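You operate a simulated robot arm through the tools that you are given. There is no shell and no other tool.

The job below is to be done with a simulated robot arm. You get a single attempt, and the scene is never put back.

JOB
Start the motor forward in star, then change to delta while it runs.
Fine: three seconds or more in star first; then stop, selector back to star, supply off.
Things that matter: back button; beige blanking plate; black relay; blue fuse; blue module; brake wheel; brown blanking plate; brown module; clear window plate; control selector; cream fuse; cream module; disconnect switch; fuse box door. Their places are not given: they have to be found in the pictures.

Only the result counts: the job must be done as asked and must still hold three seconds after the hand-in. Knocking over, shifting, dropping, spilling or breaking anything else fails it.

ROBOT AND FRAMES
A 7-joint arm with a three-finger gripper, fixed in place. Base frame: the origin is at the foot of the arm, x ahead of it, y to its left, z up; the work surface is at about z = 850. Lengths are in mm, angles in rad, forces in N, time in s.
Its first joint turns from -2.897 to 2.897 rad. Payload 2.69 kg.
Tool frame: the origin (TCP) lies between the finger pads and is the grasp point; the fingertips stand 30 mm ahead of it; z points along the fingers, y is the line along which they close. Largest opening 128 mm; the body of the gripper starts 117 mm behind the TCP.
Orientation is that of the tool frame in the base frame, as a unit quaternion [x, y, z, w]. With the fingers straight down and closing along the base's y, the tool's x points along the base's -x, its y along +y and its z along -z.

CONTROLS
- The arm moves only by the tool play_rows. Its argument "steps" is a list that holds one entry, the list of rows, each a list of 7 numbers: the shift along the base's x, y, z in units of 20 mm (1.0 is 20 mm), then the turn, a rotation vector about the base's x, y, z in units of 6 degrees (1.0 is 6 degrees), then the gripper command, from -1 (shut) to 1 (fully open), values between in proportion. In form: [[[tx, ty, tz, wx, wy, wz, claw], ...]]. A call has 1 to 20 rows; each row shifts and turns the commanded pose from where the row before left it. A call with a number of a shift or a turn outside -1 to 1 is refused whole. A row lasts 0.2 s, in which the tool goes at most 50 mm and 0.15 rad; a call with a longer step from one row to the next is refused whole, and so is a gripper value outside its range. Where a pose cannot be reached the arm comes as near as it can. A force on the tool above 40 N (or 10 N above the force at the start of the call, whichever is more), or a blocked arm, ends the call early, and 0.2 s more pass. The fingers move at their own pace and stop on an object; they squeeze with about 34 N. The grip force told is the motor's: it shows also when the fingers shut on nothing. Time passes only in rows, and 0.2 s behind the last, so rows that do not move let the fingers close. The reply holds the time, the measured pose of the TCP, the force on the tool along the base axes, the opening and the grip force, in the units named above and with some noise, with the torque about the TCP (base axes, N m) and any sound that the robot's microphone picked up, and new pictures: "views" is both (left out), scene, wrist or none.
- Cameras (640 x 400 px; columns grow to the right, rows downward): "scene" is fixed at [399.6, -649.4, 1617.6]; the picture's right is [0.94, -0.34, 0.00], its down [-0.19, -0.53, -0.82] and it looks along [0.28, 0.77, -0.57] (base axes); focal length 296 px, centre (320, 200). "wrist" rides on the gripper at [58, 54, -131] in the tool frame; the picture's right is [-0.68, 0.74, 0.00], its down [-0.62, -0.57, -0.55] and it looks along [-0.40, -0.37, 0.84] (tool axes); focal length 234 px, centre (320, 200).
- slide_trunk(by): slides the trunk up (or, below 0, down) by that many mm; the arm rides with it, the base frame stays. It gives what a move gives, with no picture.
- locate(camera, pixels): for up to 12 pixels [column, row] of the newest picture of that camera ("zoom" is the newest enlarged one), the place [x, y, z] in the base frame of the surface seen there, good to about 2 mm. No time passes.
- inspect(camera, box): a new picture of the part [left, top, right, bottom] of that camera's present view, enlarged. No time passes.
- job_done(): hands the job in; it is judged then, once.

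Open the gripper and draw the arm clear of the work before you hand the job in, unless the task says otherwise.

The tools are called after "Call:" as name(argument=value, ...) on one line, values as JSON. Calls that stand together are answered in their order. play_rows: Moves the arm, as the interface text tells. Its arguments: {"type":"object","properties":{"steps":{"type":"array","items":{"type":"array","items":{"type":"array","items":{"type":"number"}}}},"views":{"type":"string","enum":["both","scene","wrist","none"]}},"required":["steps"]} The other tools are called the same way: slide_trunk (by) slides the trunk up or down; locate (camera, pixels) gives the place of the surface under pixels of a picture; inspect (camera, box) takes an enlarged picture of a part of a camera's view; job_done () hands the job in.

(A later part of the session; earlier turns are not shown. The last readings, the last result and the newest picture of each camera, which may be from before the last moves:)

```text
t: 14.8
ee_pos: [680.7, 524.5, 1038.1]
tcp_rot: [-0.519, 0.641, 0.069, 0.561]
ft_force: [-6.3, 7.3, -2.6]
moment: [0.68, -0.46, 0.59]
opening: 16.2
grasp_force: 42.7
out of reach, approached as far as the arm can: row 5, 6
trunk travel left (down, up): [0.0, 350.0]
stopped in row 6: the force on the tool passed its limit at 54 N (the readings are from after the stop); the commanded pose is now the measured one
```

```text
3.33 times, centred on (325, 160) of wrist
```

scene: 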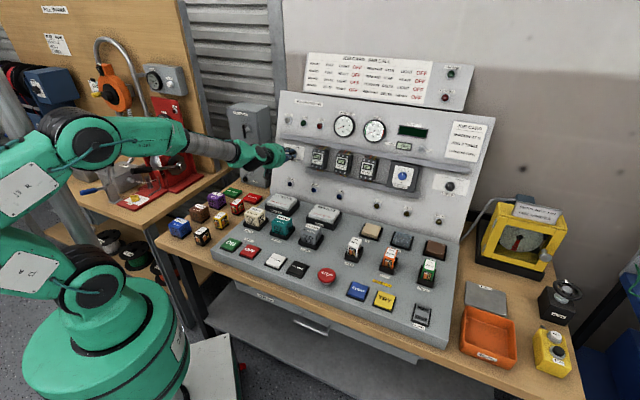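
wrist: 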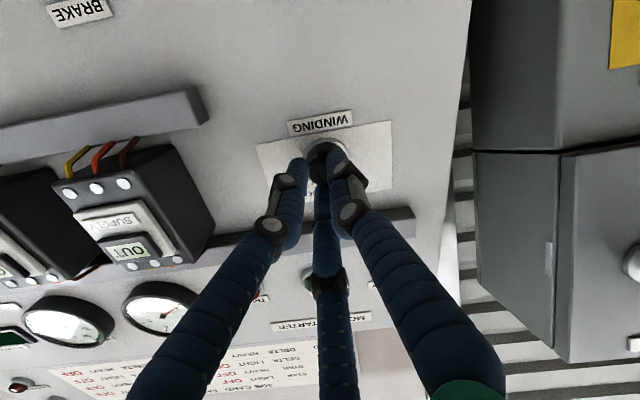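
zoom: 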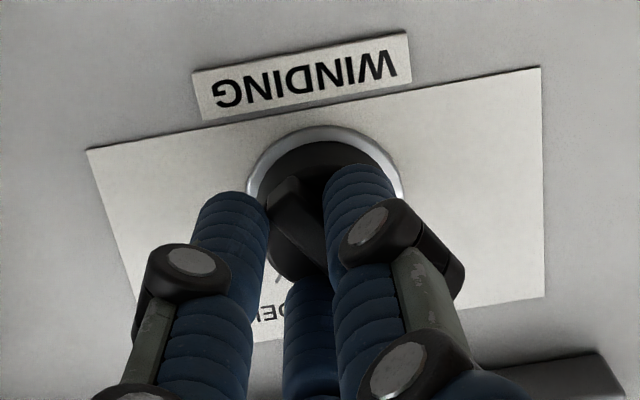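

The hand turned to about -32° and then hit a joint limit, ending with a force stop. I open the fingers to see where the handle came to rest.

Call:
play_rows(steps=[[[0, 0, 0, 0, 0, 0, -0.1], [0, 0, 0, 0, 0, 0, -0.1], [0, 0, 0, 0, 0, 0, -0.1]]], views="both")

Call:
inspect(camera="wrist", box=[250, 100, 400, 220])

Call:
inspect(camera="scene", box=[270, 135, 320, 170])

```text
t: 15.6
ee_pos: [682.3, 523.0, 1037.6]
tcp_rot: [-0.519, 0.641, 0.069, 0.561]
ft_force: [0.2, 0.0, -0.3]
moment: [0.03, -0.01, 0.0]
opening: 57.8
grasp_force: 0.0
trunk travel left (down, up): [0.0, 350.0]
```

scene: 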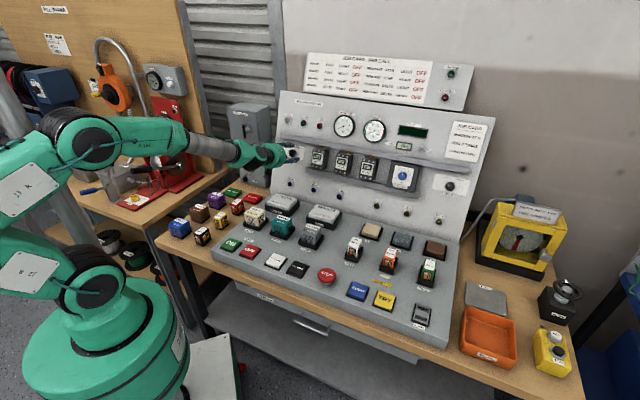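
wrist: 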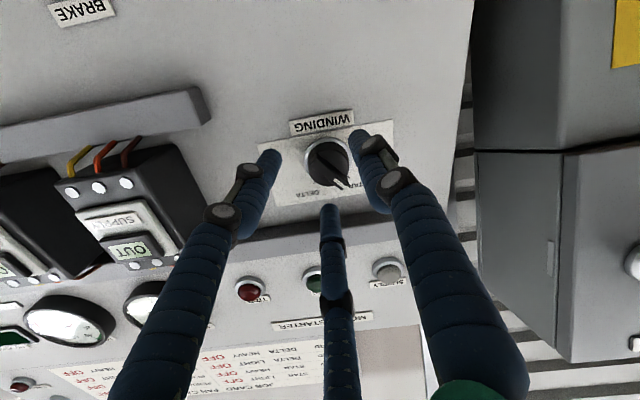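

```text
3.33 times, centred on (325, 160) of wrist
```

zoom: 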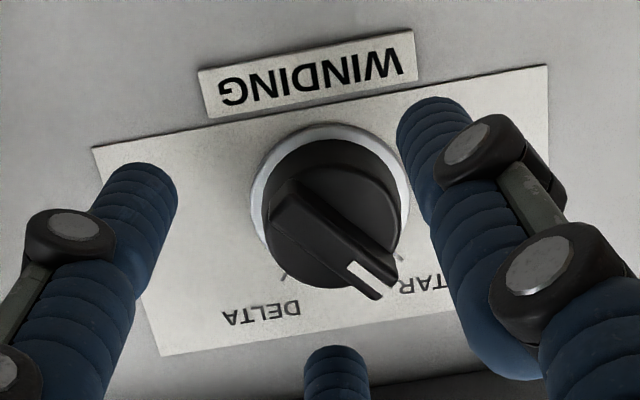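

```text
11.43 times, centred on (295, 152) of scene
```

zoom: 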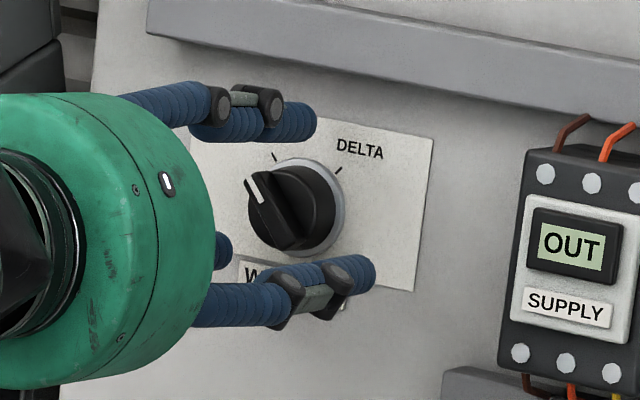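

The handle now points toward STAR. I measure its exact angle.

Call:
inspect(camera="wrist", box=[302, 130, 352, 195])

```text
6.15 times, centred on (327, 162) of wrist
```

zoom: 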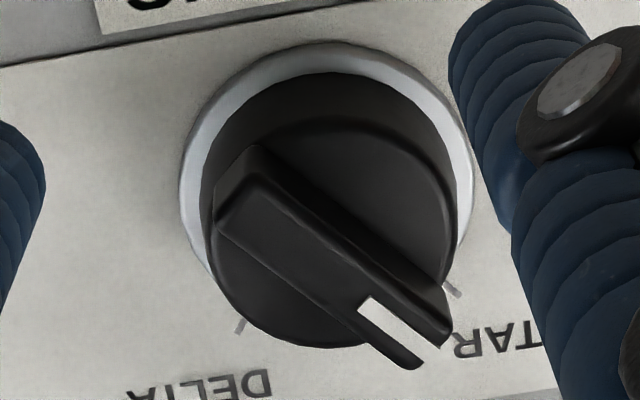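

Call:
locate(camera="zoom", pixels=[[222, 212], [258, 160], [412, 362], [445, 330], [367, 303], [425, 355], [345, 280], [330, 235], [450, 290], [240, 325]])

```text
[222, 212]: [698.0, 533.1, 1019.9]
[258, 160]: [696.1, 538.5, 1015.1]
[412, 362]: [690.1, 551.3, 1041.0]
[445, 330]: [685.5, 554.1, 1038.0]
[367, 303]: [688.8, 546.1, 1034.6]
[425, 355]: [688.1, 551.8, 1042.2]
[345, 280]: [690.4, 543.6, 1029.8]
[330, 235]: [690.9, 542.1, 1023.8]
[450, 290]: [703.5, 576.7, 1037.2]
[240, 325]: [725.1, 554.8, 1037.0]
```

The handle now sits at about -39°, i.e. STAR. I retract along the panel normal, unwind the wrist, and tilt the hand down on the way toward the ON button, closing the fingers.

Call:
play_rows(steps=[[[-0.66, -0.665, 0.345, 0, 0, 0, -0.1], [-0.66, -0.665, 0.345, 0, 0, 0, -0.1], [-0.66, -0.665, 0.345, 0.9405, 0.9444, -0.4896, -0.1], [-0.66, -0.665, 0.345, 0.9405, 0.9444, -0.4896, -0.5], [0, 0, 0.2, 0.9405, 0.9444, -0.4896, -1], [0, 0, 0, 0.9405, 0.9444, -0.4896, -1], [0, 0, 0, 0.9405, 0.9444, -0.4896, -1], [0, 0, 0, 0.9405, 0.9444, -0.4896, -1], [0, 0, 0, 0.9405, 0.9444, -0.4896, -1], [0, 0, 0, 0.9405, 0.9444, -0.4896, -1], [0, 0, 0, 0.9405, 0.9444, -0.4896, -1], [0, 0, 0, 0, 0, 0, -1]]], views="none")

```text
t: 18.2
ee_pos: [629.1, 470.0, 1069.9]
tcp_rot: [-0.011, 0.817, 0.413, 0.403]
ft_force: [0.8, 0.0, 0.7]
moment: [-0.02, 0.03, -0.01]
opening: 2.1
grasp_force: 32.0
trunk travel left (down, up): [0.0, 350.0]
```

Unwound. Now I tilt the hand to point down while moving back toward the base, keeping height.

Call:
play_rows(steps=[[[-0.9, -0.9, 0.3, -0.9164, 0.9125, 0, -1], [-0.9, -0.9, 0.3, -0.9164, 0.9125, 0, -1], [-1, -1, 0, -0.9164, 0.9125, 0, -1], [-1, -1, 0, -0.9164, 0.9125, 0, -1], [-1, -1, 0, -0.9164, 0.9125, 0, -1], [-1, -1, 0, -0.9164, 0.9125, 0, -1], [-1, -1, 0, -0.9164, 0.9125, 0, -1], [-1, -1, 0, -0.9164, 0.9125, 0, -1], [-1, -1, 0, -0.9164, 0.9125, 0, -1], [0, 0, 0, 0, 0, 0, -1]]], views="both")

```text
t: 20.4
ee_pos: [454.1, 293.0, 1083.1]
tcp_rot: [-0.007, 1.0, 0.011, -0.003]
ft_force: [-0.8, -0.1, -0.8]
moment: [0.04, 0.04, -0.01]
opening: 2.3
grasp_force: 31.7
trunk travel left (down, up): [0.0, 350.0]
```

scene: 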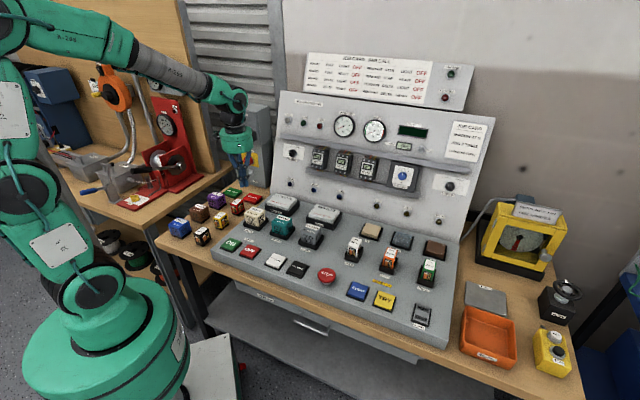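
wrist: 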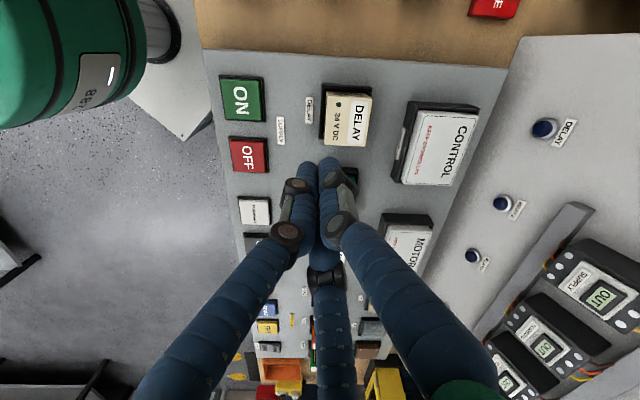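

The tool points straight down. I get exact button positions from a scene zoom and the wrist view.

Call:
inspect(camera="scene", box=[215, 230, 345, 295])

Call:
locate(camera="wrist", pixels=[[241, 99], [227, 82], [260, 116], [249, 155], [254, 211], [245, 180], [227, 100]])

```text
4.92 times, centred on (280, 262) of scene
```

zoom: 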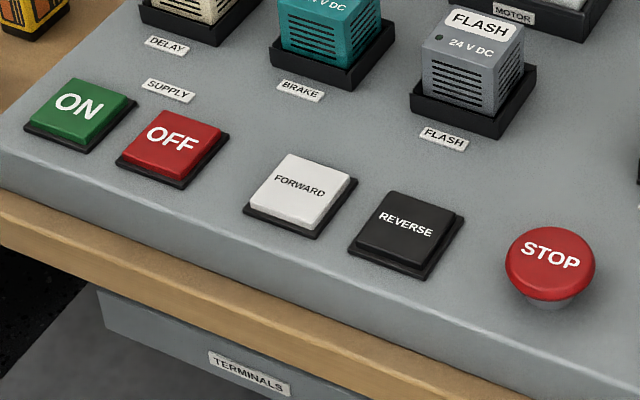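

```text
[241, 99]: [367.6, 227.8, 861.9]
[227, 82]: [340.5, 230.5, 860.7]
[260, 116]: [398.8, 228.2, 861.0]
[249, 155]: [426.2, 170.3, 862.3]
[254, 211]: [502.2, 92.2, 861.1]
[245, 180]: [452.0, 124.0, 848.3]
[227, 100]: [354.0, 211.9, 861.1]
```

Call:
locate(camera="zoom", pixels=[[80, 108], [66, 80], [130, 100], [90, 140], [34, 120], [172, 142], [302, 188], [407, 228], [551, 255], [520, 240], [590, 262], [553, 232]])

```text
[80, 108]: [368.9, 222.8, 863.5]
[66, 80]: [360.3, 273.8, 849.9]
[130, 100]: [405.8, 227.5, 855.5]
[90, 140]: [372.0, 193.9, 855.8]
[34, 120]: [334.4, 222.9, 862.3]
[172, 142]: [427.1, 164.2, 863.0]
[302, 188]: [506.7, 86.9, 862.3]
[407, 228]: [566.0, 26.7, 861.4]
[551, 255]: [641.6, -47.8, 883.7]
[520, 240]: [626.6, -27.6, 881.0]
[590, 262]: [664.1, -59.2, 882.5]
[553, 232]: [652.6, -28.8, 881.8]
```

ON is centred near (369, 225, 862). I move above it and press gently straight down, then lift.

Call:
play_rows(steps=[[[-0.531, -0.425, -0.956, 0, 0, 0, -1], [-0.531, -0.425, -0.956, 0, 0, 0, -1], [-0.531, -0.425, -0.956, 0, 0, 0, -1], [-0.531, -0.425, -0.956, 0, 0, 0, -1], [-0.531, -0.425, -0.956, 0, 0, 0, -1], [-0.531, -0.425, -0.956, 0, 0, 0, -1], [-0.531, -0.425, -0.956, 0, 0, 0, -1], [-0.531, -0.425, -0.956, 0, 0, 0, -1], [0, 0, 0, 0, 0, 0, -1]]], views="both")

```text
t: 22.4
ee_pos: [370.5, 228.0, 929.6]
tcp_rot: [-0.008, 1.0, 0.012, -0.003]
ft_force: [-0.4, 0.3, -0.4]
moment: [-0.01, 0.03, -0.01]
opening: 1.9
grasp_force: 31.3
trunk travel left (down, up): [0.0, 350.0]
```

scene: 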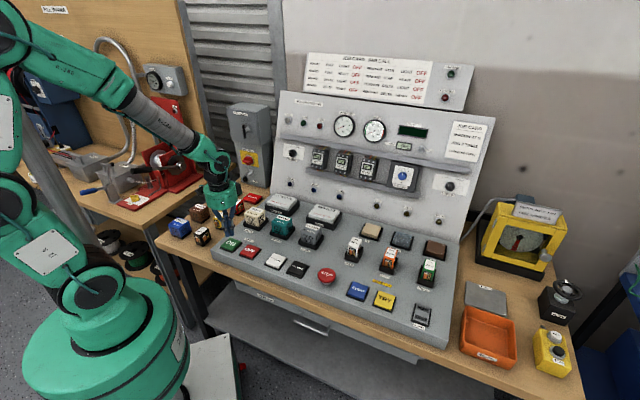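
wrist: 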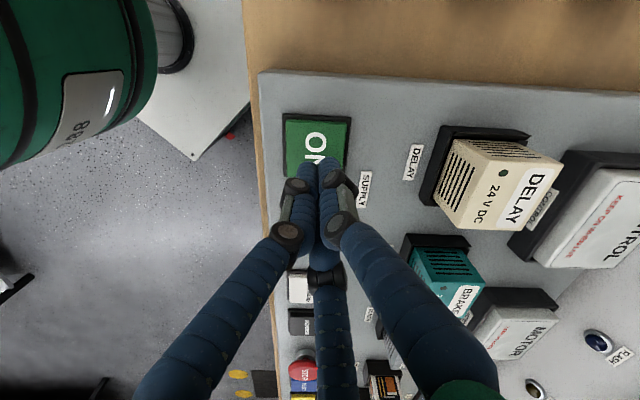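

The finger cluster is right over ON. Pressing down slowly, then lifting.

Call:
play_rows(steps=[[[0, 0, -0.75, 0, 0, 0, -1], [0, 0, -0.75, 0, 0, 0, -1], [0, 0, -0.25, 0, 0, 0, -1], [0, 0, -0.25, 0, 0, 0, -1], [0, 0, -0.15, 0, 0, 0, -1], [0, 0, 0, 0, 0, 0, -1]]], views="scene")

Call:
inspect(camera="scene", box=[275, 90, 425, 185])

```text
t: 23.8
ee_pos: [371.1, 225.9, 885.0]
tcp_rot: [-0.007, 1.0, 0.012, -0.003]
ft_force: [-0.3, -1.2, 2.8]
moment: [-0.01, -0.04, 0.03]
opening: 2.2
grasp_force: 31.7
trunk travel left (down, up): [0.0, 350.0]
heard: click
```

scene: 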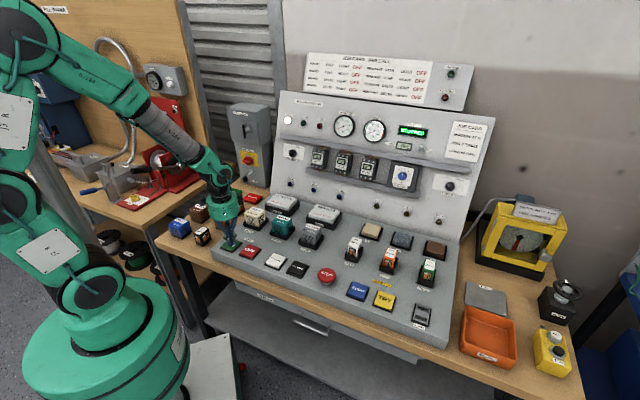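

```text
4.21 times, centred on (350, 138) of scene
```

zoom: 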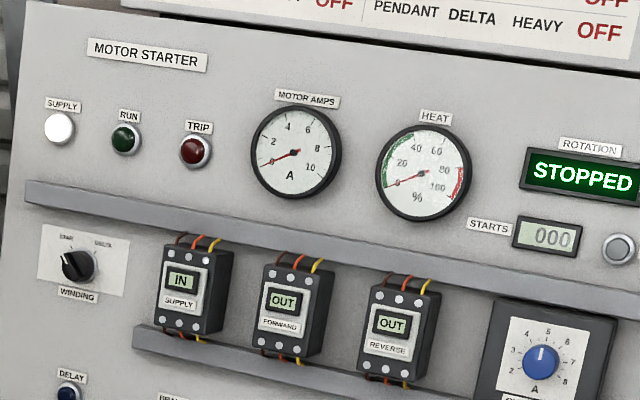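

ON clicked: supply contactor IN, lamp lit, rotation "STOPPED". I lift, move toward FORWARD, and check the LOAD rocker.

Call:
play_rows(steps=[[[0, 0, 1, 0, 0, 0, -1], [0, 0, 1, 0, 0, 0, -1], [0, 0, 0.75, 0, 0, 0, -1], [0.84, -0.85, 0, 0, 0, 0, -1], [0.84, -0.85, 0, 0, 0, 0, -1], [0.84, -0.85, 0, 0, 0, 0, -1], [0.84, -0.85, 0, 0, 0, 0, -1], [0.84, -0.85, 0, 0, 0, 0, -1], [0.84, -0.85, 0, 0, 0, 0, -1], [0.84, -0.85, 0, 0, 0, 0, -1], [0.84, -0.85, 0, 0, 0, 0, -1], [0, 0, 0, 0, 0, 0, -1]]], views="both")

Call:
inspect(camera="scene", box=[400, 285, 450, 335])

Call:
inspect(camera="scene", box=[275, 90, 425, 185])

Call:
inspect(camera="scene", box=[215, 230, 345, 295])

Call:
inspect(camera="scene", box=[300, 45, 480, 115])

```text
t: 26.4
ee_pos: [504.1, 91.4, 940.6]
tcp_rot: [-0.006, 1.0, 0.011, -0.004]
ft_force: [0.1, 0.6, 0.6]
moment: [0.04, 0.0, -0.01]
opening: 2.4
grasp_force: 31.6
trunk travel left (down, up): [0.0, 350.0]
```

scene: 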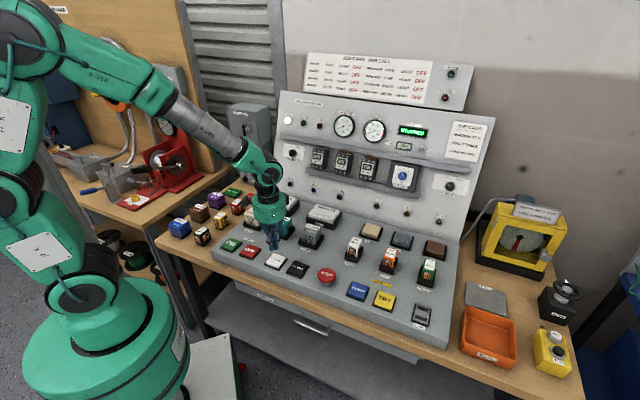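
wrist: 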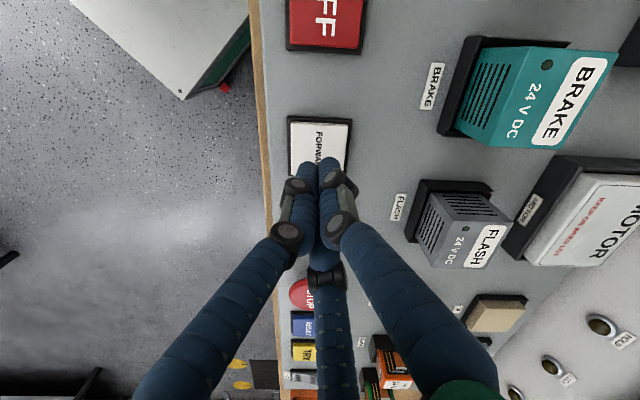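

```text
8.00 times, centred on (425, 310) of scene
```

zoom: 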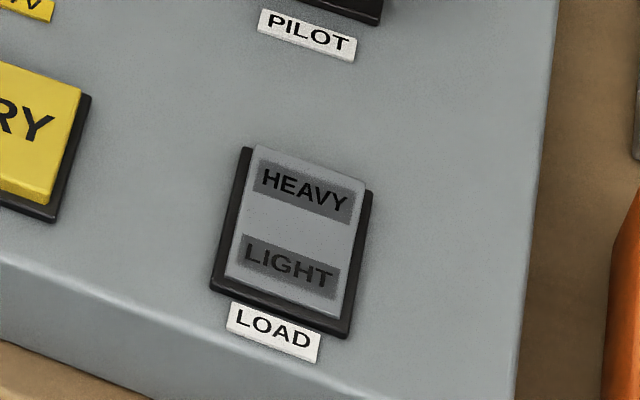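

```text
4.21 times, centred on (350, 138) of scene
```

zoom: 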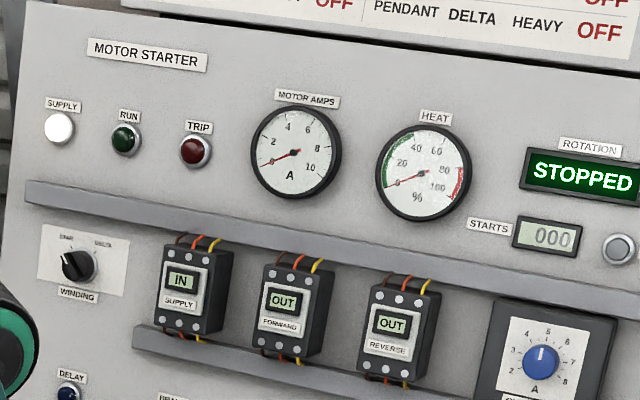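

```text
4.92 times, centred on (280, 262) of scene
```

zoom: 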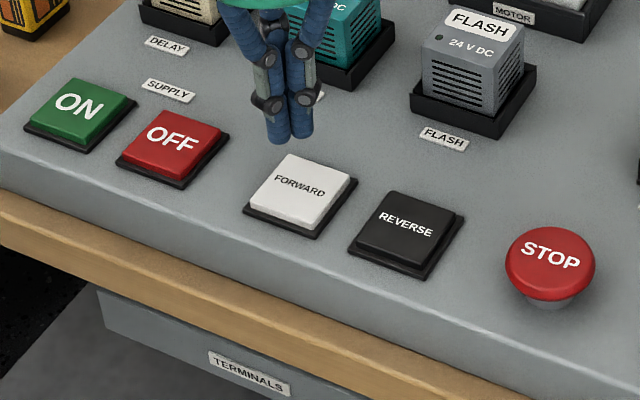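

```text
3.56 times, centred on (390, 80) of scene
```

zoom: 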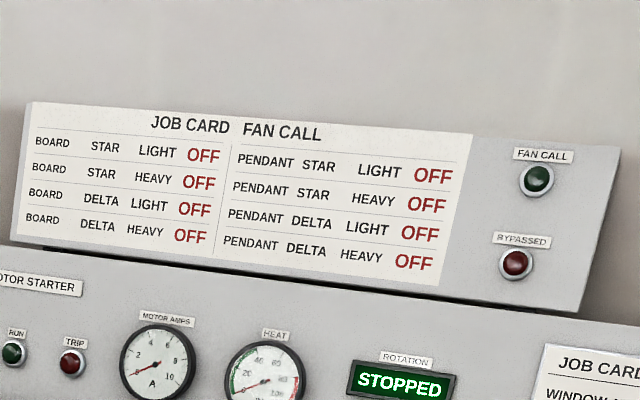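

Supply stays in. The wrist is over FORWARD at (504, 91). Before starting I check which side of the LOAD rocker is down by measuring its tilt.

Call:
inspect(camera="scene", box=[405, 295, 440, 330])

Call:
inspect(camera="scene", box=[405, 295, 440, 330])

```text
11.43 times, centred on (422, 312) of scene
```

zoom: 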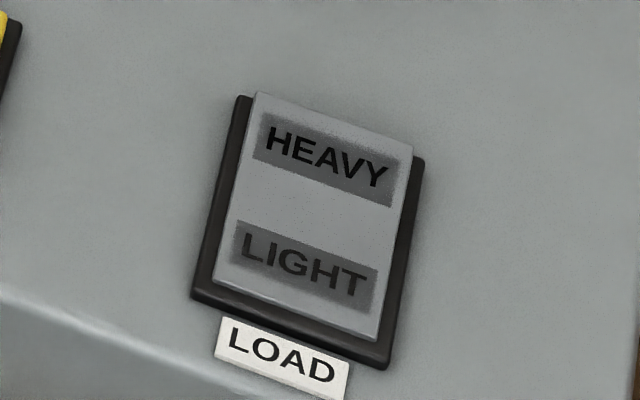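

```text
11.43 times, centred on (422, 312) of scene
```

zoom: 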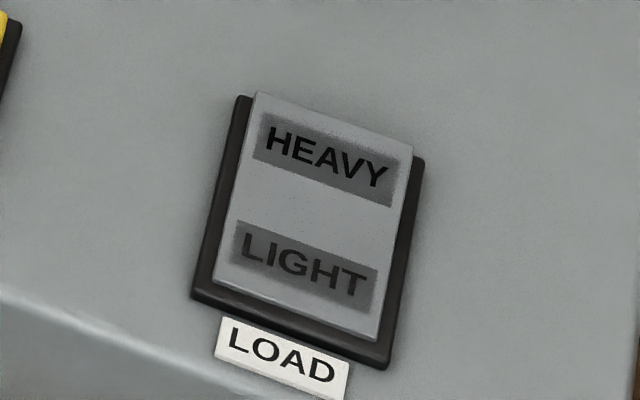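

Call:
locate(camera="zoom", pixels=[[330, 130], [265, 105], [395, 150], [300, 305], [230, 275], [365, 325], [320, 215], [500, 200], [330, 105], [295, 310]])

```text
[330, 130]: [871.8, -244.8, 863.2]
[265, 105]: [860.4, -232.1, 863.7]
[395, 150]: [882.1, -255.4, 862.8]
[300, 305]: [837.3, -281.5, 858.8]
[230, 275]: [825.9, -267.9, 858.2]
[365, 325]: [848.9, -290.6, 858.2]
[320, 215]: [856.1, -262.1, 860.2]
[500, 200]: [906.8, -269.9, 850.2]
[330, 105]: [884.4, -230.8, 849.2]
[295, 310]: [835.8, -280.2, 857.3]
```

The LIGHT end is lower (858 vs 863), so the load is light. Now I press FORWARD at (505, 89), then lift.

Call:
play_rows(steps=[[[0.04, -0.1, -1, 0, 0, 0, -1], [0, 0, -0.75, 0, 0, 0, -1], [0, 0, -0.5, 0, 0, 0, -1], [0, 0, -0.25, 0, 0, 0, -1], [0, 0, -0.25, 0, 0, 0, -1], [0, 0, -0.05, 0, 0, 0, -1], [0, 0, 1, 0, 0, 0, -1]]], views="scene")

Call:
inspect(camera="scene", box=[275, 90, 425, 185])

```text
t: 28.0
ee_pos: [504.7, 88.0, 903.4]
tcp_rot: [-0.008, 1.0, 0.01, -0.005]
ft_force: [0.6, -0.1, 0.6]
moment: [0.03, 0.04, -0.01]
opening: 1.9
grasp_force: 31.6
trunk travel left (down, up): [0.0, 350.0]
heard: click
```

scene: 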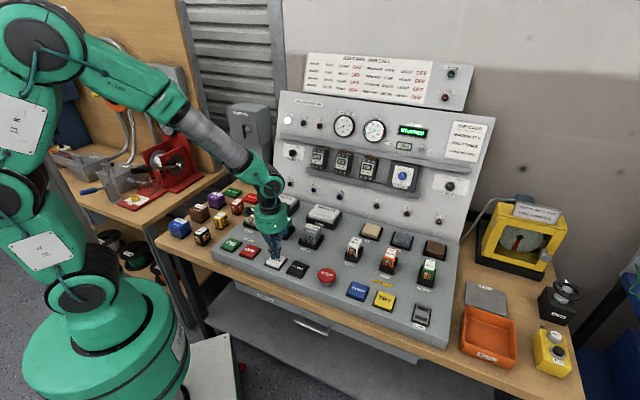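

```text
4.21 times, centred on (350, 138) of scene
```

zoom: 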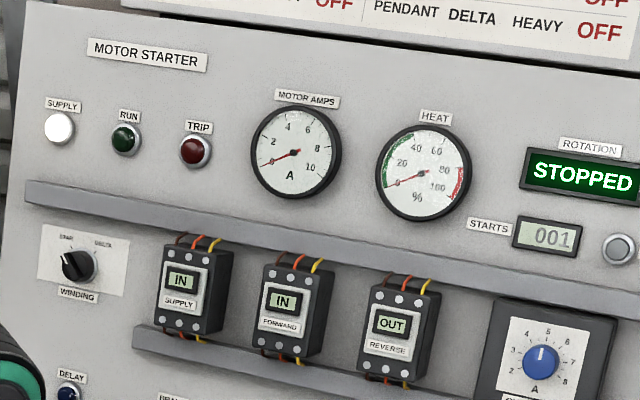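

FORWARD contactor is IN, starts 001, but the meter hasn't responded yet. I lift clear and check again.

Call:
play_rows(steps=[[[0, 0, 1, 0, 0, 0, -1], [0, 0, 1, 0, 0, 0, -1]]], views="scene")

Call:
inspect(camera="scene", box=[275, 90, 425, 185])

Call:
inspect(camera="scene", box=[470, 190, 580, 290])

```text
t: 28.6
ee_pos: [503.4, 87.9, 943.6]
tcp_rot: [-0.007, 1.0, 0.011, -0.004]
ft_force: [0.1, 0.5, -0.6]
moment: [0.01, 0.04, -0.02]
opening: 2.1
grasp_force: 31.7
trunk travel left (down, up): [0.0, 350.0]
```

scene: 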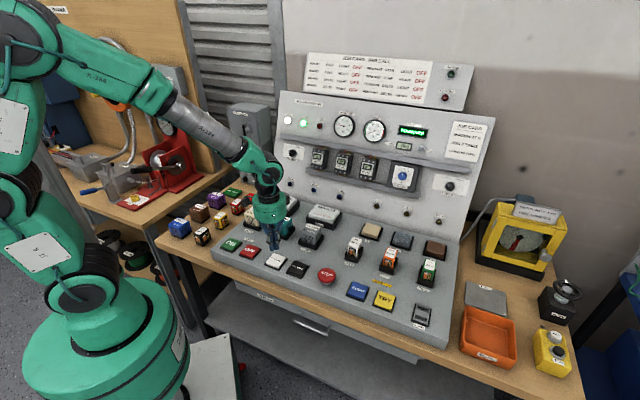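

```text
4.21 times, centred on (350, 138) of scene
```

zoom: 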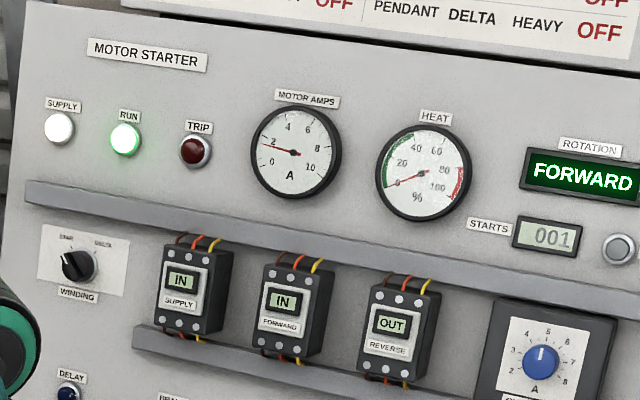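

```text
4.00 times, centred on (525, 240) of scene
```

zoom: 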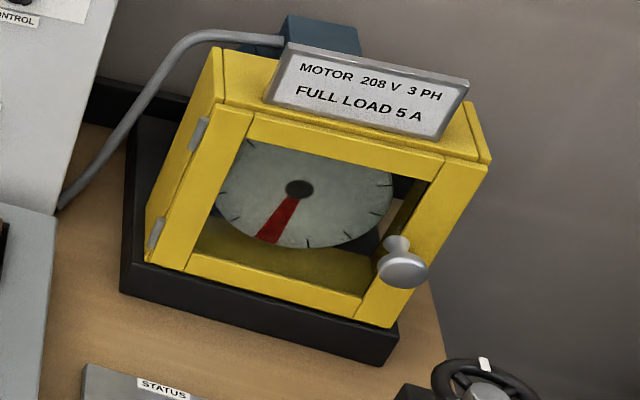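

Running FORWARD in star at about 2 A, RUN lit. I now raise the hand and travel back to the winding selector (this takes well over 3 s).

Call:
play_rows(steps=[[[0, 0, 1, 0, 0, 0, -1], [0, 0, 1, 0, 0, 0, -1], [0, 0, 1, 0, 0, 0, -1], [-0.25, 1, 0.5, 0, 0, 0, -1], [-0.25, 1, 0.5, 0, 0, 0, -1], [-0.25, 1, 0.5, 0, 0, 0, -1], [-0.25, 1, 0.5, 0, 0, 0, -1], [-0.25, 1, 0.5, 0, 0, 0, -1], [-0.25, 1, 0.5, 0, 0, 0, -1], [-0.25, 1, 0.5, 0, 0, 0, -1], [-0.25, 1, 0.5, 0, 0, 0, -1], [0.96, 1, 0, 0.9164, -0.9125, 0, -1], [0.96, 1, 0, 0.9164, -0.9125, 0, -1], [0.96, 1, 0, 0.9164, -0.9125, 0, -1], [0.96, 1, 0, 0.9164, -0.9125, 0, -1], [0.96, 1, 0, 0.9164, -0.9125, 0, -1], [0.96, 1, 0, 0.9164, -0.9125, 0, -0.1], [0.96, 1, -0.2, 0.9164, -0.9125, 0, -0.1], [0.8, 1, -0.2, 0.9164, -0.9125, 0, -0.1], [0.8, 1, -0.2, 0.9164, -0.9125, 0, -0.1]]], views="none")

```text
t: 32.8
ee_pos: [631.3, 428.9, 1068.9]
tcp_rot: [-0.016, 0.818, 0.41, 0.404]
ft_force: [1.2, -1.8, 0.8]
moment: [-0.07, 0.18, 0.14]
opening: 57.6
grasp_force: 0.2
trunk travel left (down, up): [0.0, 350.0]
```

I'm near the selector at (631, 429, 1069). I move onto the knob axis 100 mm out and roll the hand so two fingers and one finger will straddle the STAR-position handle within the wrist's range.

Call:
play_rows(steps=[[[0.115, 0.856, -0.196, -0.6675, -0.6475, 0.282, -0.1], [0.115, 0.856, -0.196, -0.6675, -0.6475, 0.282, -0.1], [0.115, 0.856, -0.196, -0.6675, -0.6475, 0.282, -0.1], [0.115, 0.856, -0.196, -0.6675, -0.6475, 0.282, -0.1], [0, 0, 0, 0, 0, 0, -0.1]]], views="both")

Call:
inspect(camera="wrist", box=[240, 80, 400, 220])

Call:
inspect(camera="scene", box=[275, 90, 425, 185])

```text
t: 34.0
ee_pos: [640.2, 498.7, 1056.5]
tcp_rot: [-0.171, 0.802, 0.313, 0.479]
ft_force: [-0.6, -0.5, -0.3]
moment: [0.02, -0.02, 0.02]
opening: 57.6
grasp_force: 0.1
trunk travel left (down, up): [0.0, 350.0]
```

scene: 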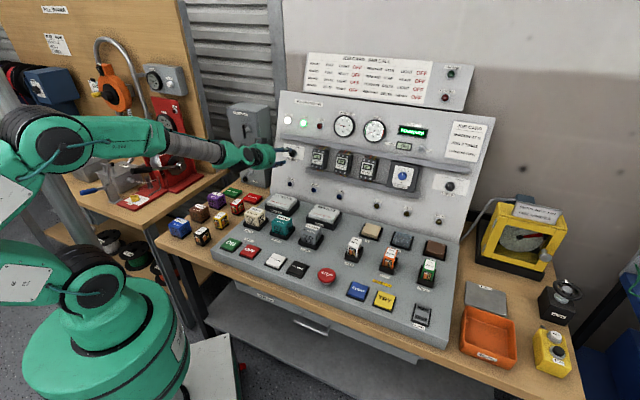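
wrist: 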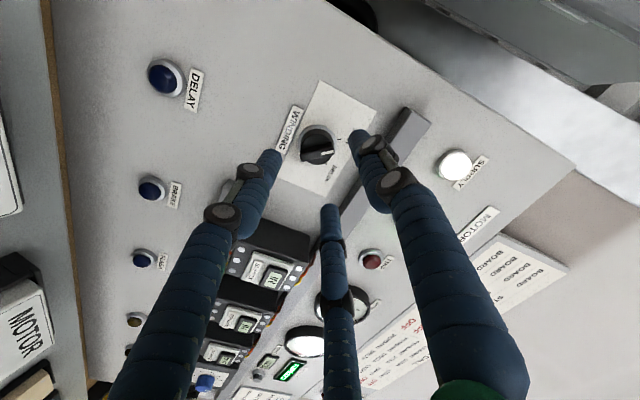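

```text
2.86 times, centred on (320, 150) of wrist
```

zoom: 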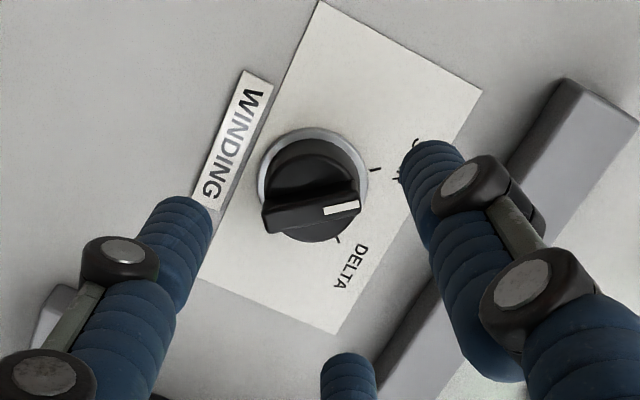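

```text
4.21 times, centred on (350, 138) of scene
```

zoom: 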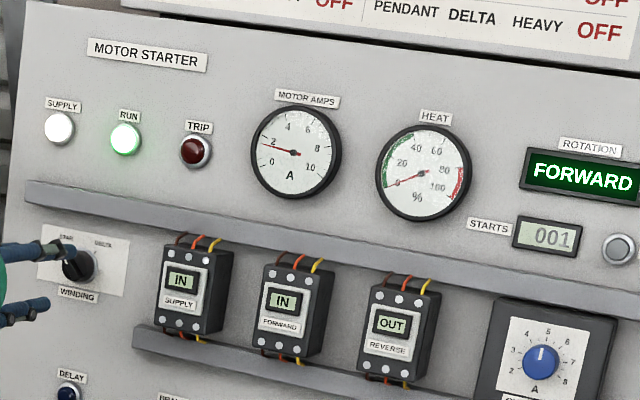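

Still running forward in star (about 6 s now), heat near zero. I advance so the fingertips surround the handle, then close.

Call:
play_rows(steps=[[[0.415, 0.406, -0.2375, 0, 0, 0, -0.1], [0.415, 0.406, -0.2375, 0, 0, 0, -0.1], [0.415, 0.406, -0.2375, 0, 0, 0, -0.1], [0.415, 0.406, -0.2375, 0, 0, 0, -0.1], [0, 0, 0, 0, 0, 0, -0.1]]], views="both")

Call:
inspect(camera="wrist", box=[250, 100, 400, 220])

Call:
inspect(camera="scene", box=[270, 135, 320, 170])

```text
t: 35.2
ee_pos: [671.6, 530.1, 1037.3]
tcp_rot: [-0.17, 0.803, 0.313, 0.478]
ft_force: [-0.5, -0.1, -0.2]
moment: [0.02, -0.01, 0.0]
opening: 57.8
grasp_force: 0.1
trunk travel left (down, up): [0.0, 350.0]
```

scene: 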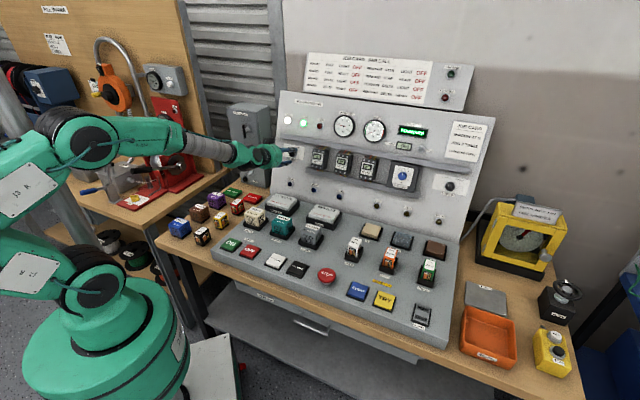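
wrist: 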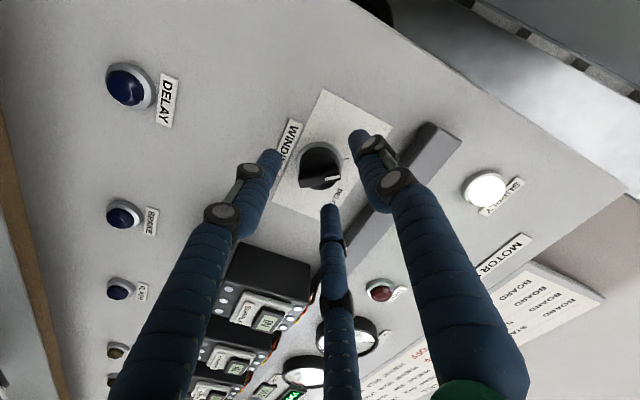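

```text
3.33 times, centred on (325, 160) of wrist
```

zoom: 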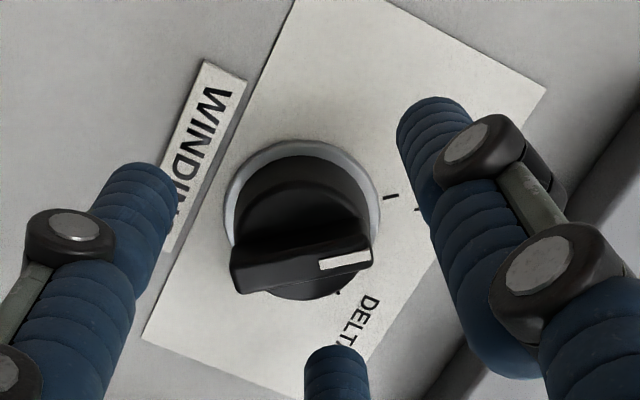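

```text
11.43 times, centred on (295, 152) of scene
```

zoom: 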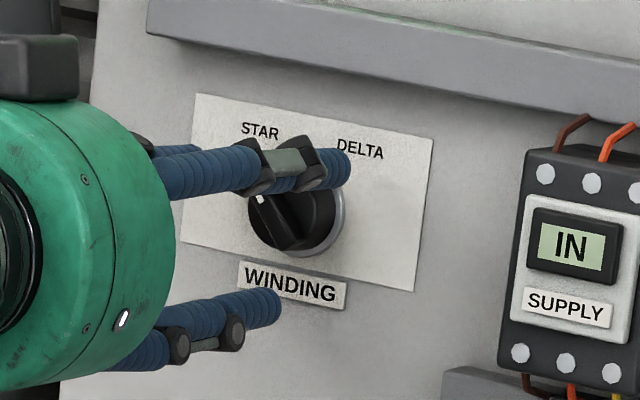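

The handle is well between the fingers; I move 2 mm deeper and close.

Call:
play_rows(steps=[[[0.07, 0.065, -0.035, 0, 0, 0, -0.1], [0, 0, 0, 0, 0, 0, -0.5], [0, 0, 0, 0, 0, 0, -1], [0, 0, 0, 0, 0, 0, -1], [0, 0, 0, 0, 0, 0, -1]]], views="wrist")

Call:
inspect(camera="wrist", box=[250, 100, 400, 220])

```text
t: 36.4
ee_pos: [674.3, 530.6, 1037.5]
tcp_rot: [-0.17, 0.802, 0.312, 0.48]
ft_force: [5.7, 0.9, 2.0]
moment: [0.0, -0.15, -0.14]
opening: 16.7
grasp_force: 42.1
trunk travel left (down, up): [0.0, 350.0]
```

wrist: 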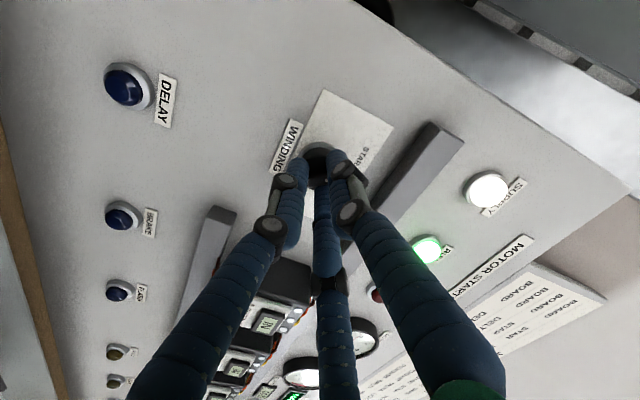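

```text
3.33 times, centred on (325, 160) of wrist
```

zoom: 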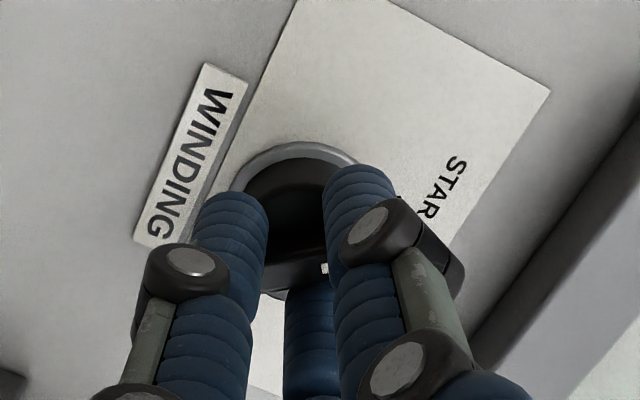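

Good centred grip (only ~6 N side load). Now I turn clockwise about the panel normal, 78°, along the small arc about the knob axis, toward DELTA.

Call:
play_rows(steps=[[[0, 0.009, 0.0175, 0.6623, 0.6651, -0.3448, -1], [0, 0.009, 0.0175, 0.6623, 0.6651, -0.3448, -1], [0, 0.009, 0.0175, 0.6623, 0.6651, -0.3448, -1], [0, 0.009, 0.0175, 0.6623, 0.6651, -0.3448, -1], [0, 0.009, 0.0175, 0.6623, 0.6651, -0.3448, -1], [0, 0.009, 0.0175, 0.6623, 0.6651, -0.3448, -1], [0, 0.009, 0.0175, 0.6623, 0.6651, -0.3448, -1], [0.0096, 0, 0.017, 0.6623, 0.6651, -0.3448, -1], [0.0096, 0, 0.017, 0.6623, 0.6651, -0.3448, -1], [0.0096, 0, 0.017, 0.6623, 0.6651, -0.3448, -1], [0.0096, 0, 0.017, 0.6623, 0.6651, -0.3448, -1], [0.0096, 0, 0.017, 0.6623, 0.6651, -0.3448, -1], [0.0096, 0, 0.017, 0.6623, 0.6651, -0.3448, -1]]], views="both")

Call:
inspect(camera="scene", box=[275, 90, 425, 185])

Call:
inspect(camera="scene", box=[270, 135, 320, 170])

Call:
inspect(camera="wrist", box=[250, 100, 400, 220])

```text
t: 39.2
ee_pos: [675.7, 531.4, 1041.3]
tcp_rot: [0.373, 0.731, 0.544, 0.175]
ft_force: [2.5, -9.1, 0.0]
moment: [-0.14, 0.02, -0.12]
opening: 16.3
grasp_force: 42.6
trunk travel left (down, up): [0.0, 350.0]
```

scene: 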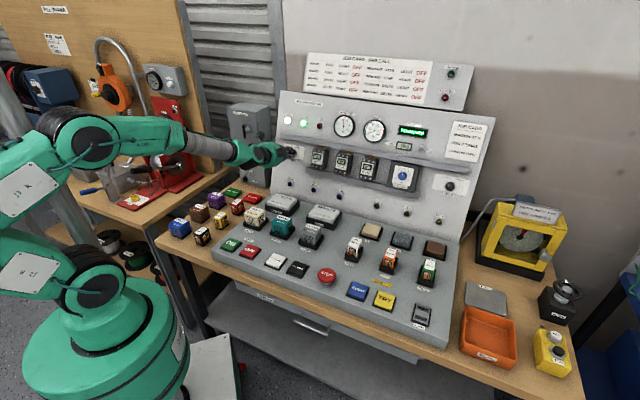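
wrist: 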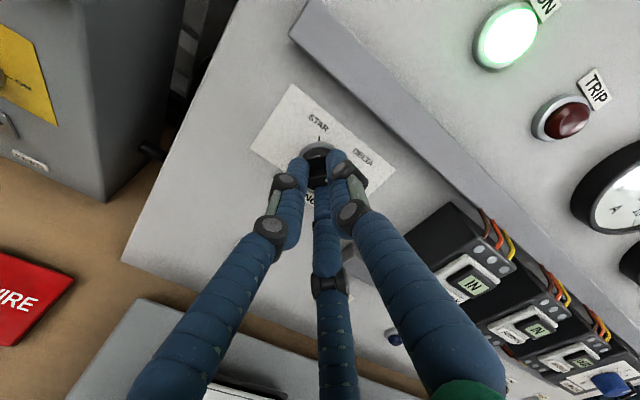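

```text
4.21 times, centred on (350, 138) of scene
```

zoom: 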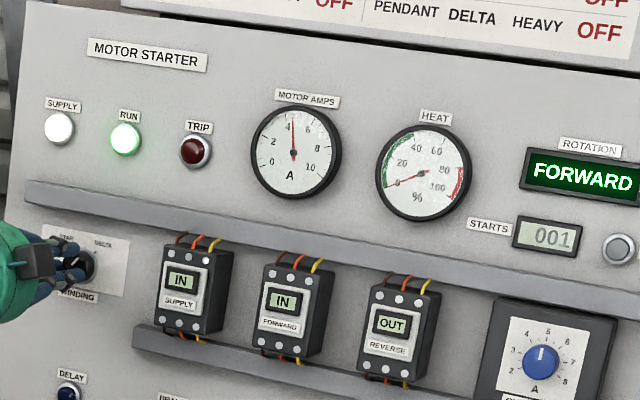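

```text
11.43 times, centred on (295, 152) of scene
```

zoom: 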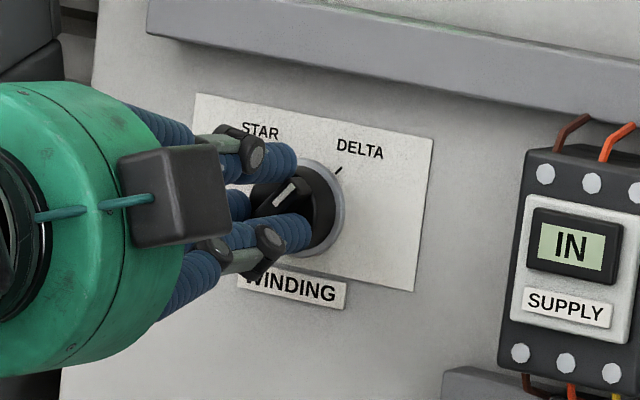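

```text
3.33 times, centred on (325, 160) of wrist
```

zoom: 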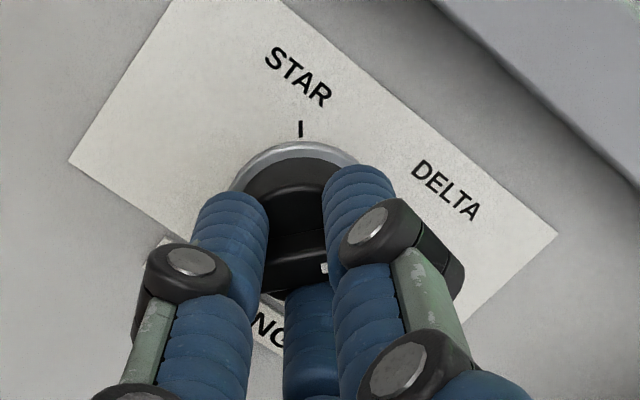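

Current jumped to about 4.3 A with RUN still lit and FORWARD – the motor is now in delta. I open the fingers and retract, checking the selector stays at DELTA.

Call:
play_rows(steps=[[[0, 0, 0, 0, 0, 0, -0.1], [0, 0, 0, 0, 0, 0, -0.1], [-0.66, -0.665, 0.345, 0, 0, 0, -0.1], [-0.66, -0.665, 0.345, 0, 0, 0, -0.1], [-0.66, -0.665, 0.345, 0, 0, 0, -0.1], [-0.66, -0.665, 0.345, 0, 0, 0, -0.1]]], views="both")

Call:
inspect(camera="scene", box=[275, 90, 425, 185])

Call:
inspect(camera="wrist", box=[240, 80, 400, 220])

```text
t: 40.6
ee_pos: [620.4, 477.4, 1067.4]
tcp_rot: [0.372, 0.731, 0.544, 0.176]
ft_force: [0.1, -0.1, 0.0]
moment: [0.05, 0.01, 0.01]
opening: 57.5
grasp_force: 0.0
trunk travel left (down, up): [0.0, 350.0]
```

scene: 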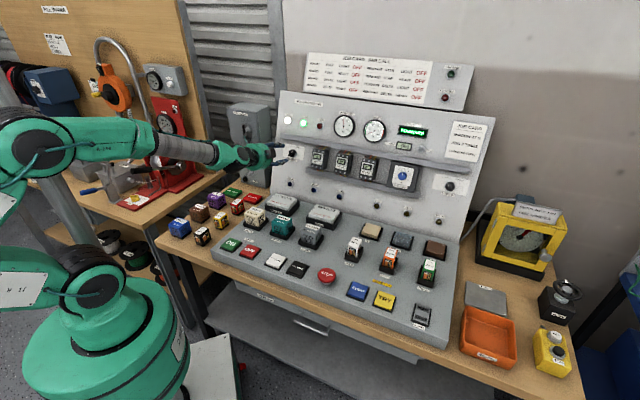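
wrist: 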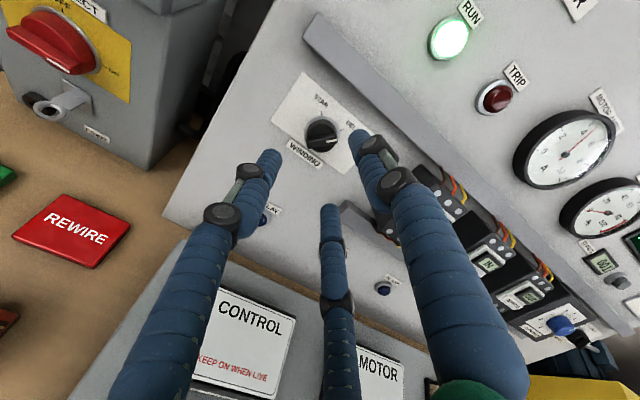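

```text
4.21 times, centred on (350, 138) of scene
```

zoom: 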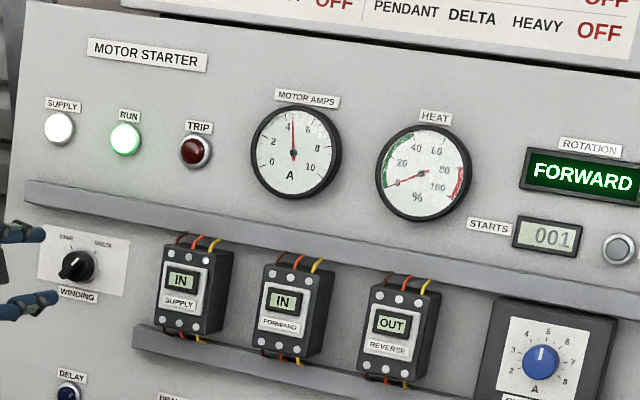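

```text
2.86 times, centred on (320, 150) of wrist
```

zoom: 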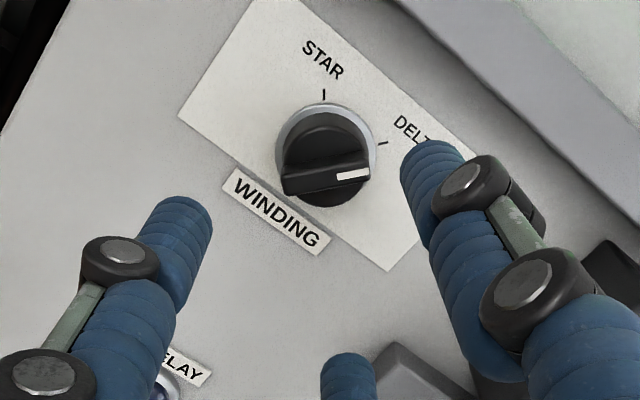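

Selector rests at DELTA, motor running at ~4.3 A. I tilt the hand down and travel toward the STOP button near (644, -46).

Call:
play_rows(steps=[[[-0.2, -1, 0, -0.9164, 0.9125, 0, -0.1], [0, -1, 0, -0.9164, 0.9125, 0, -0.6], [0, -1, 0, -0.9164, 0.9125, 0, -1], [0, -1, 0, -0.9164, 0.9125, 0, -1], [0, -1, 0, -0.9164, 0.9125, 0, -1], [0, -1, 0, -0.9164, 0.9125, 0, -1], [0, -1, 0, -0.9164, 0.9125, 0, -1], [0, -1, 0, -0.9164, 0.9125, 0, -1], [0, -1, 0, -0.9164, 0.9125, 0, -1], [0.1, -1, -0.2, 0, 0, 0, -1], [0.1, -1, -0.2, 0, 0, 0, -1], [0.1, -1, -0.2, 0, 0, 0, -1], [0.1, -1, -0.2, 0, 0, 0, -1], [0.1, -1, -0.2, 0, 0, 0, -1], [0.1, -1, -0.2, 0, 0, 0, -1], [0.1, -1, -0.2, 0, 0, 0, -1], [0.1, -1, -0.2, 0, 0, 0, -1], [0.1, -1, -0.2, 0, 0, 0, -1], [0.1, -1, -0.2, 0, 0, 0, -1], [0.1, -1, -0.2, 0, 0, 0, -1]]], views="none")

```text
t: 44.8
ee_pos: [640.3, 77.1, 1025.7]
tcp_rot: [0.454, 0.891, 0.0, -0.001]
ft_force: [-0.5, 0.5, 0.4]
moment: [-0.03, -0.02, 0.01]
opening: 2.0
grasp_force: 32.0
trunk travel left (down, up): [0.0, 350.0]
```

Pointing straight down at (640, 77). I go over STOP.

Call:
play_rows(steps=[[[0.03, -0.88, -0.54, 0, 0, 0, -1], [0.03, -0.88, -0.54, 0, 0, 0, -1], [0.03, -0.88, -0.54, 0, 0, 0, -1], [0.03, -0.88, -0.54, 0, 0, 0, -1], [0.03, -0.88, -0.54, 0, 0, 0, -1], [0.03, -0.88, -0.54, 0, 0, 0, -1], [0.03, -0.88, -0.54, 0, 0, 0, -1], [0, 0, 0, 0, 0, 0, -1]]], views="both")

Call:
inspect(camera="scene", box=[275, 90, 425, 185])

Call:
inspect(camera="scene", box=[290, 220, 370, 300])

```text
t: 46.6
ee_pos: [644.8, -45.8, 949.8]
tcp_rot: [0.453, 0.892, -0.001, 0.0]
ft_force: [-0.4, -0.3, -0.3]
moment: [0.01, 0.0, 0.0]
opening: 1.8
grasp_force: 31.3
trunk travel left (down, up): [0.0, 350.0]
```

scene: 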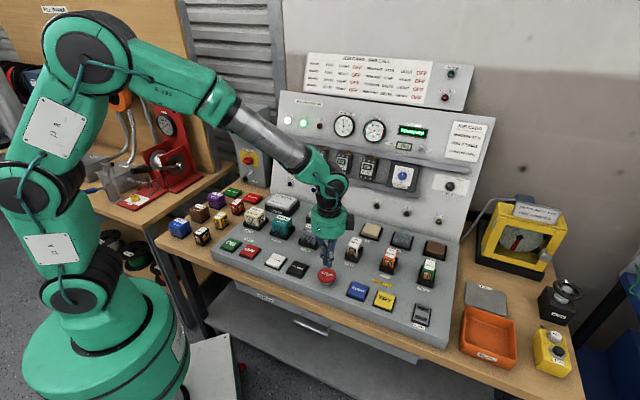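
wrist: 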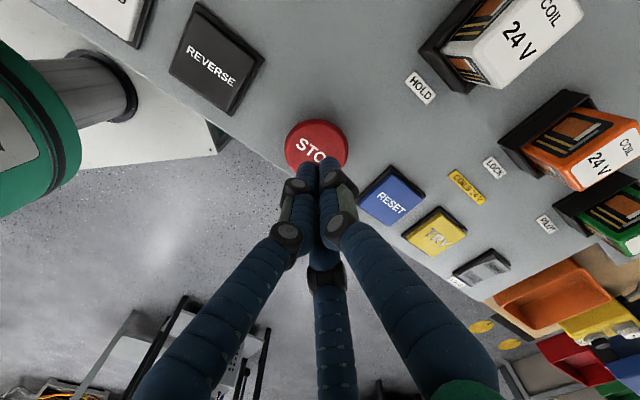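

```text
4.21 times, centred on (350, 138) of scene
```

zoom: 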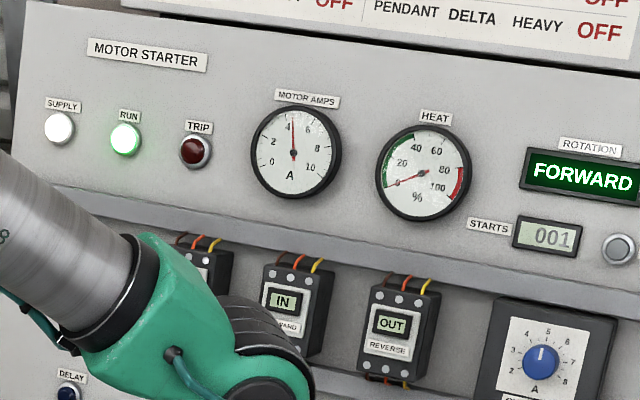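

```text
5.00 times, centred on (330, 260) of scene
```

zoom: 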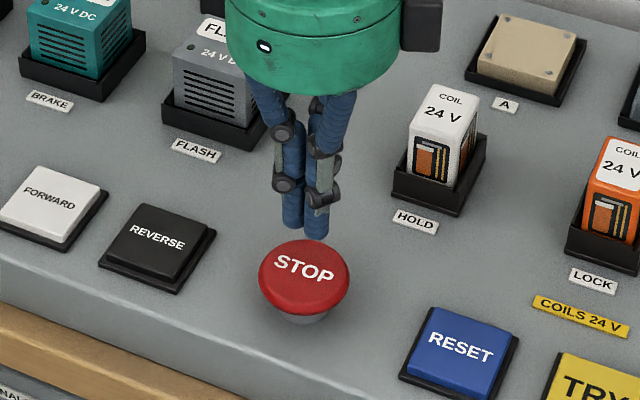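

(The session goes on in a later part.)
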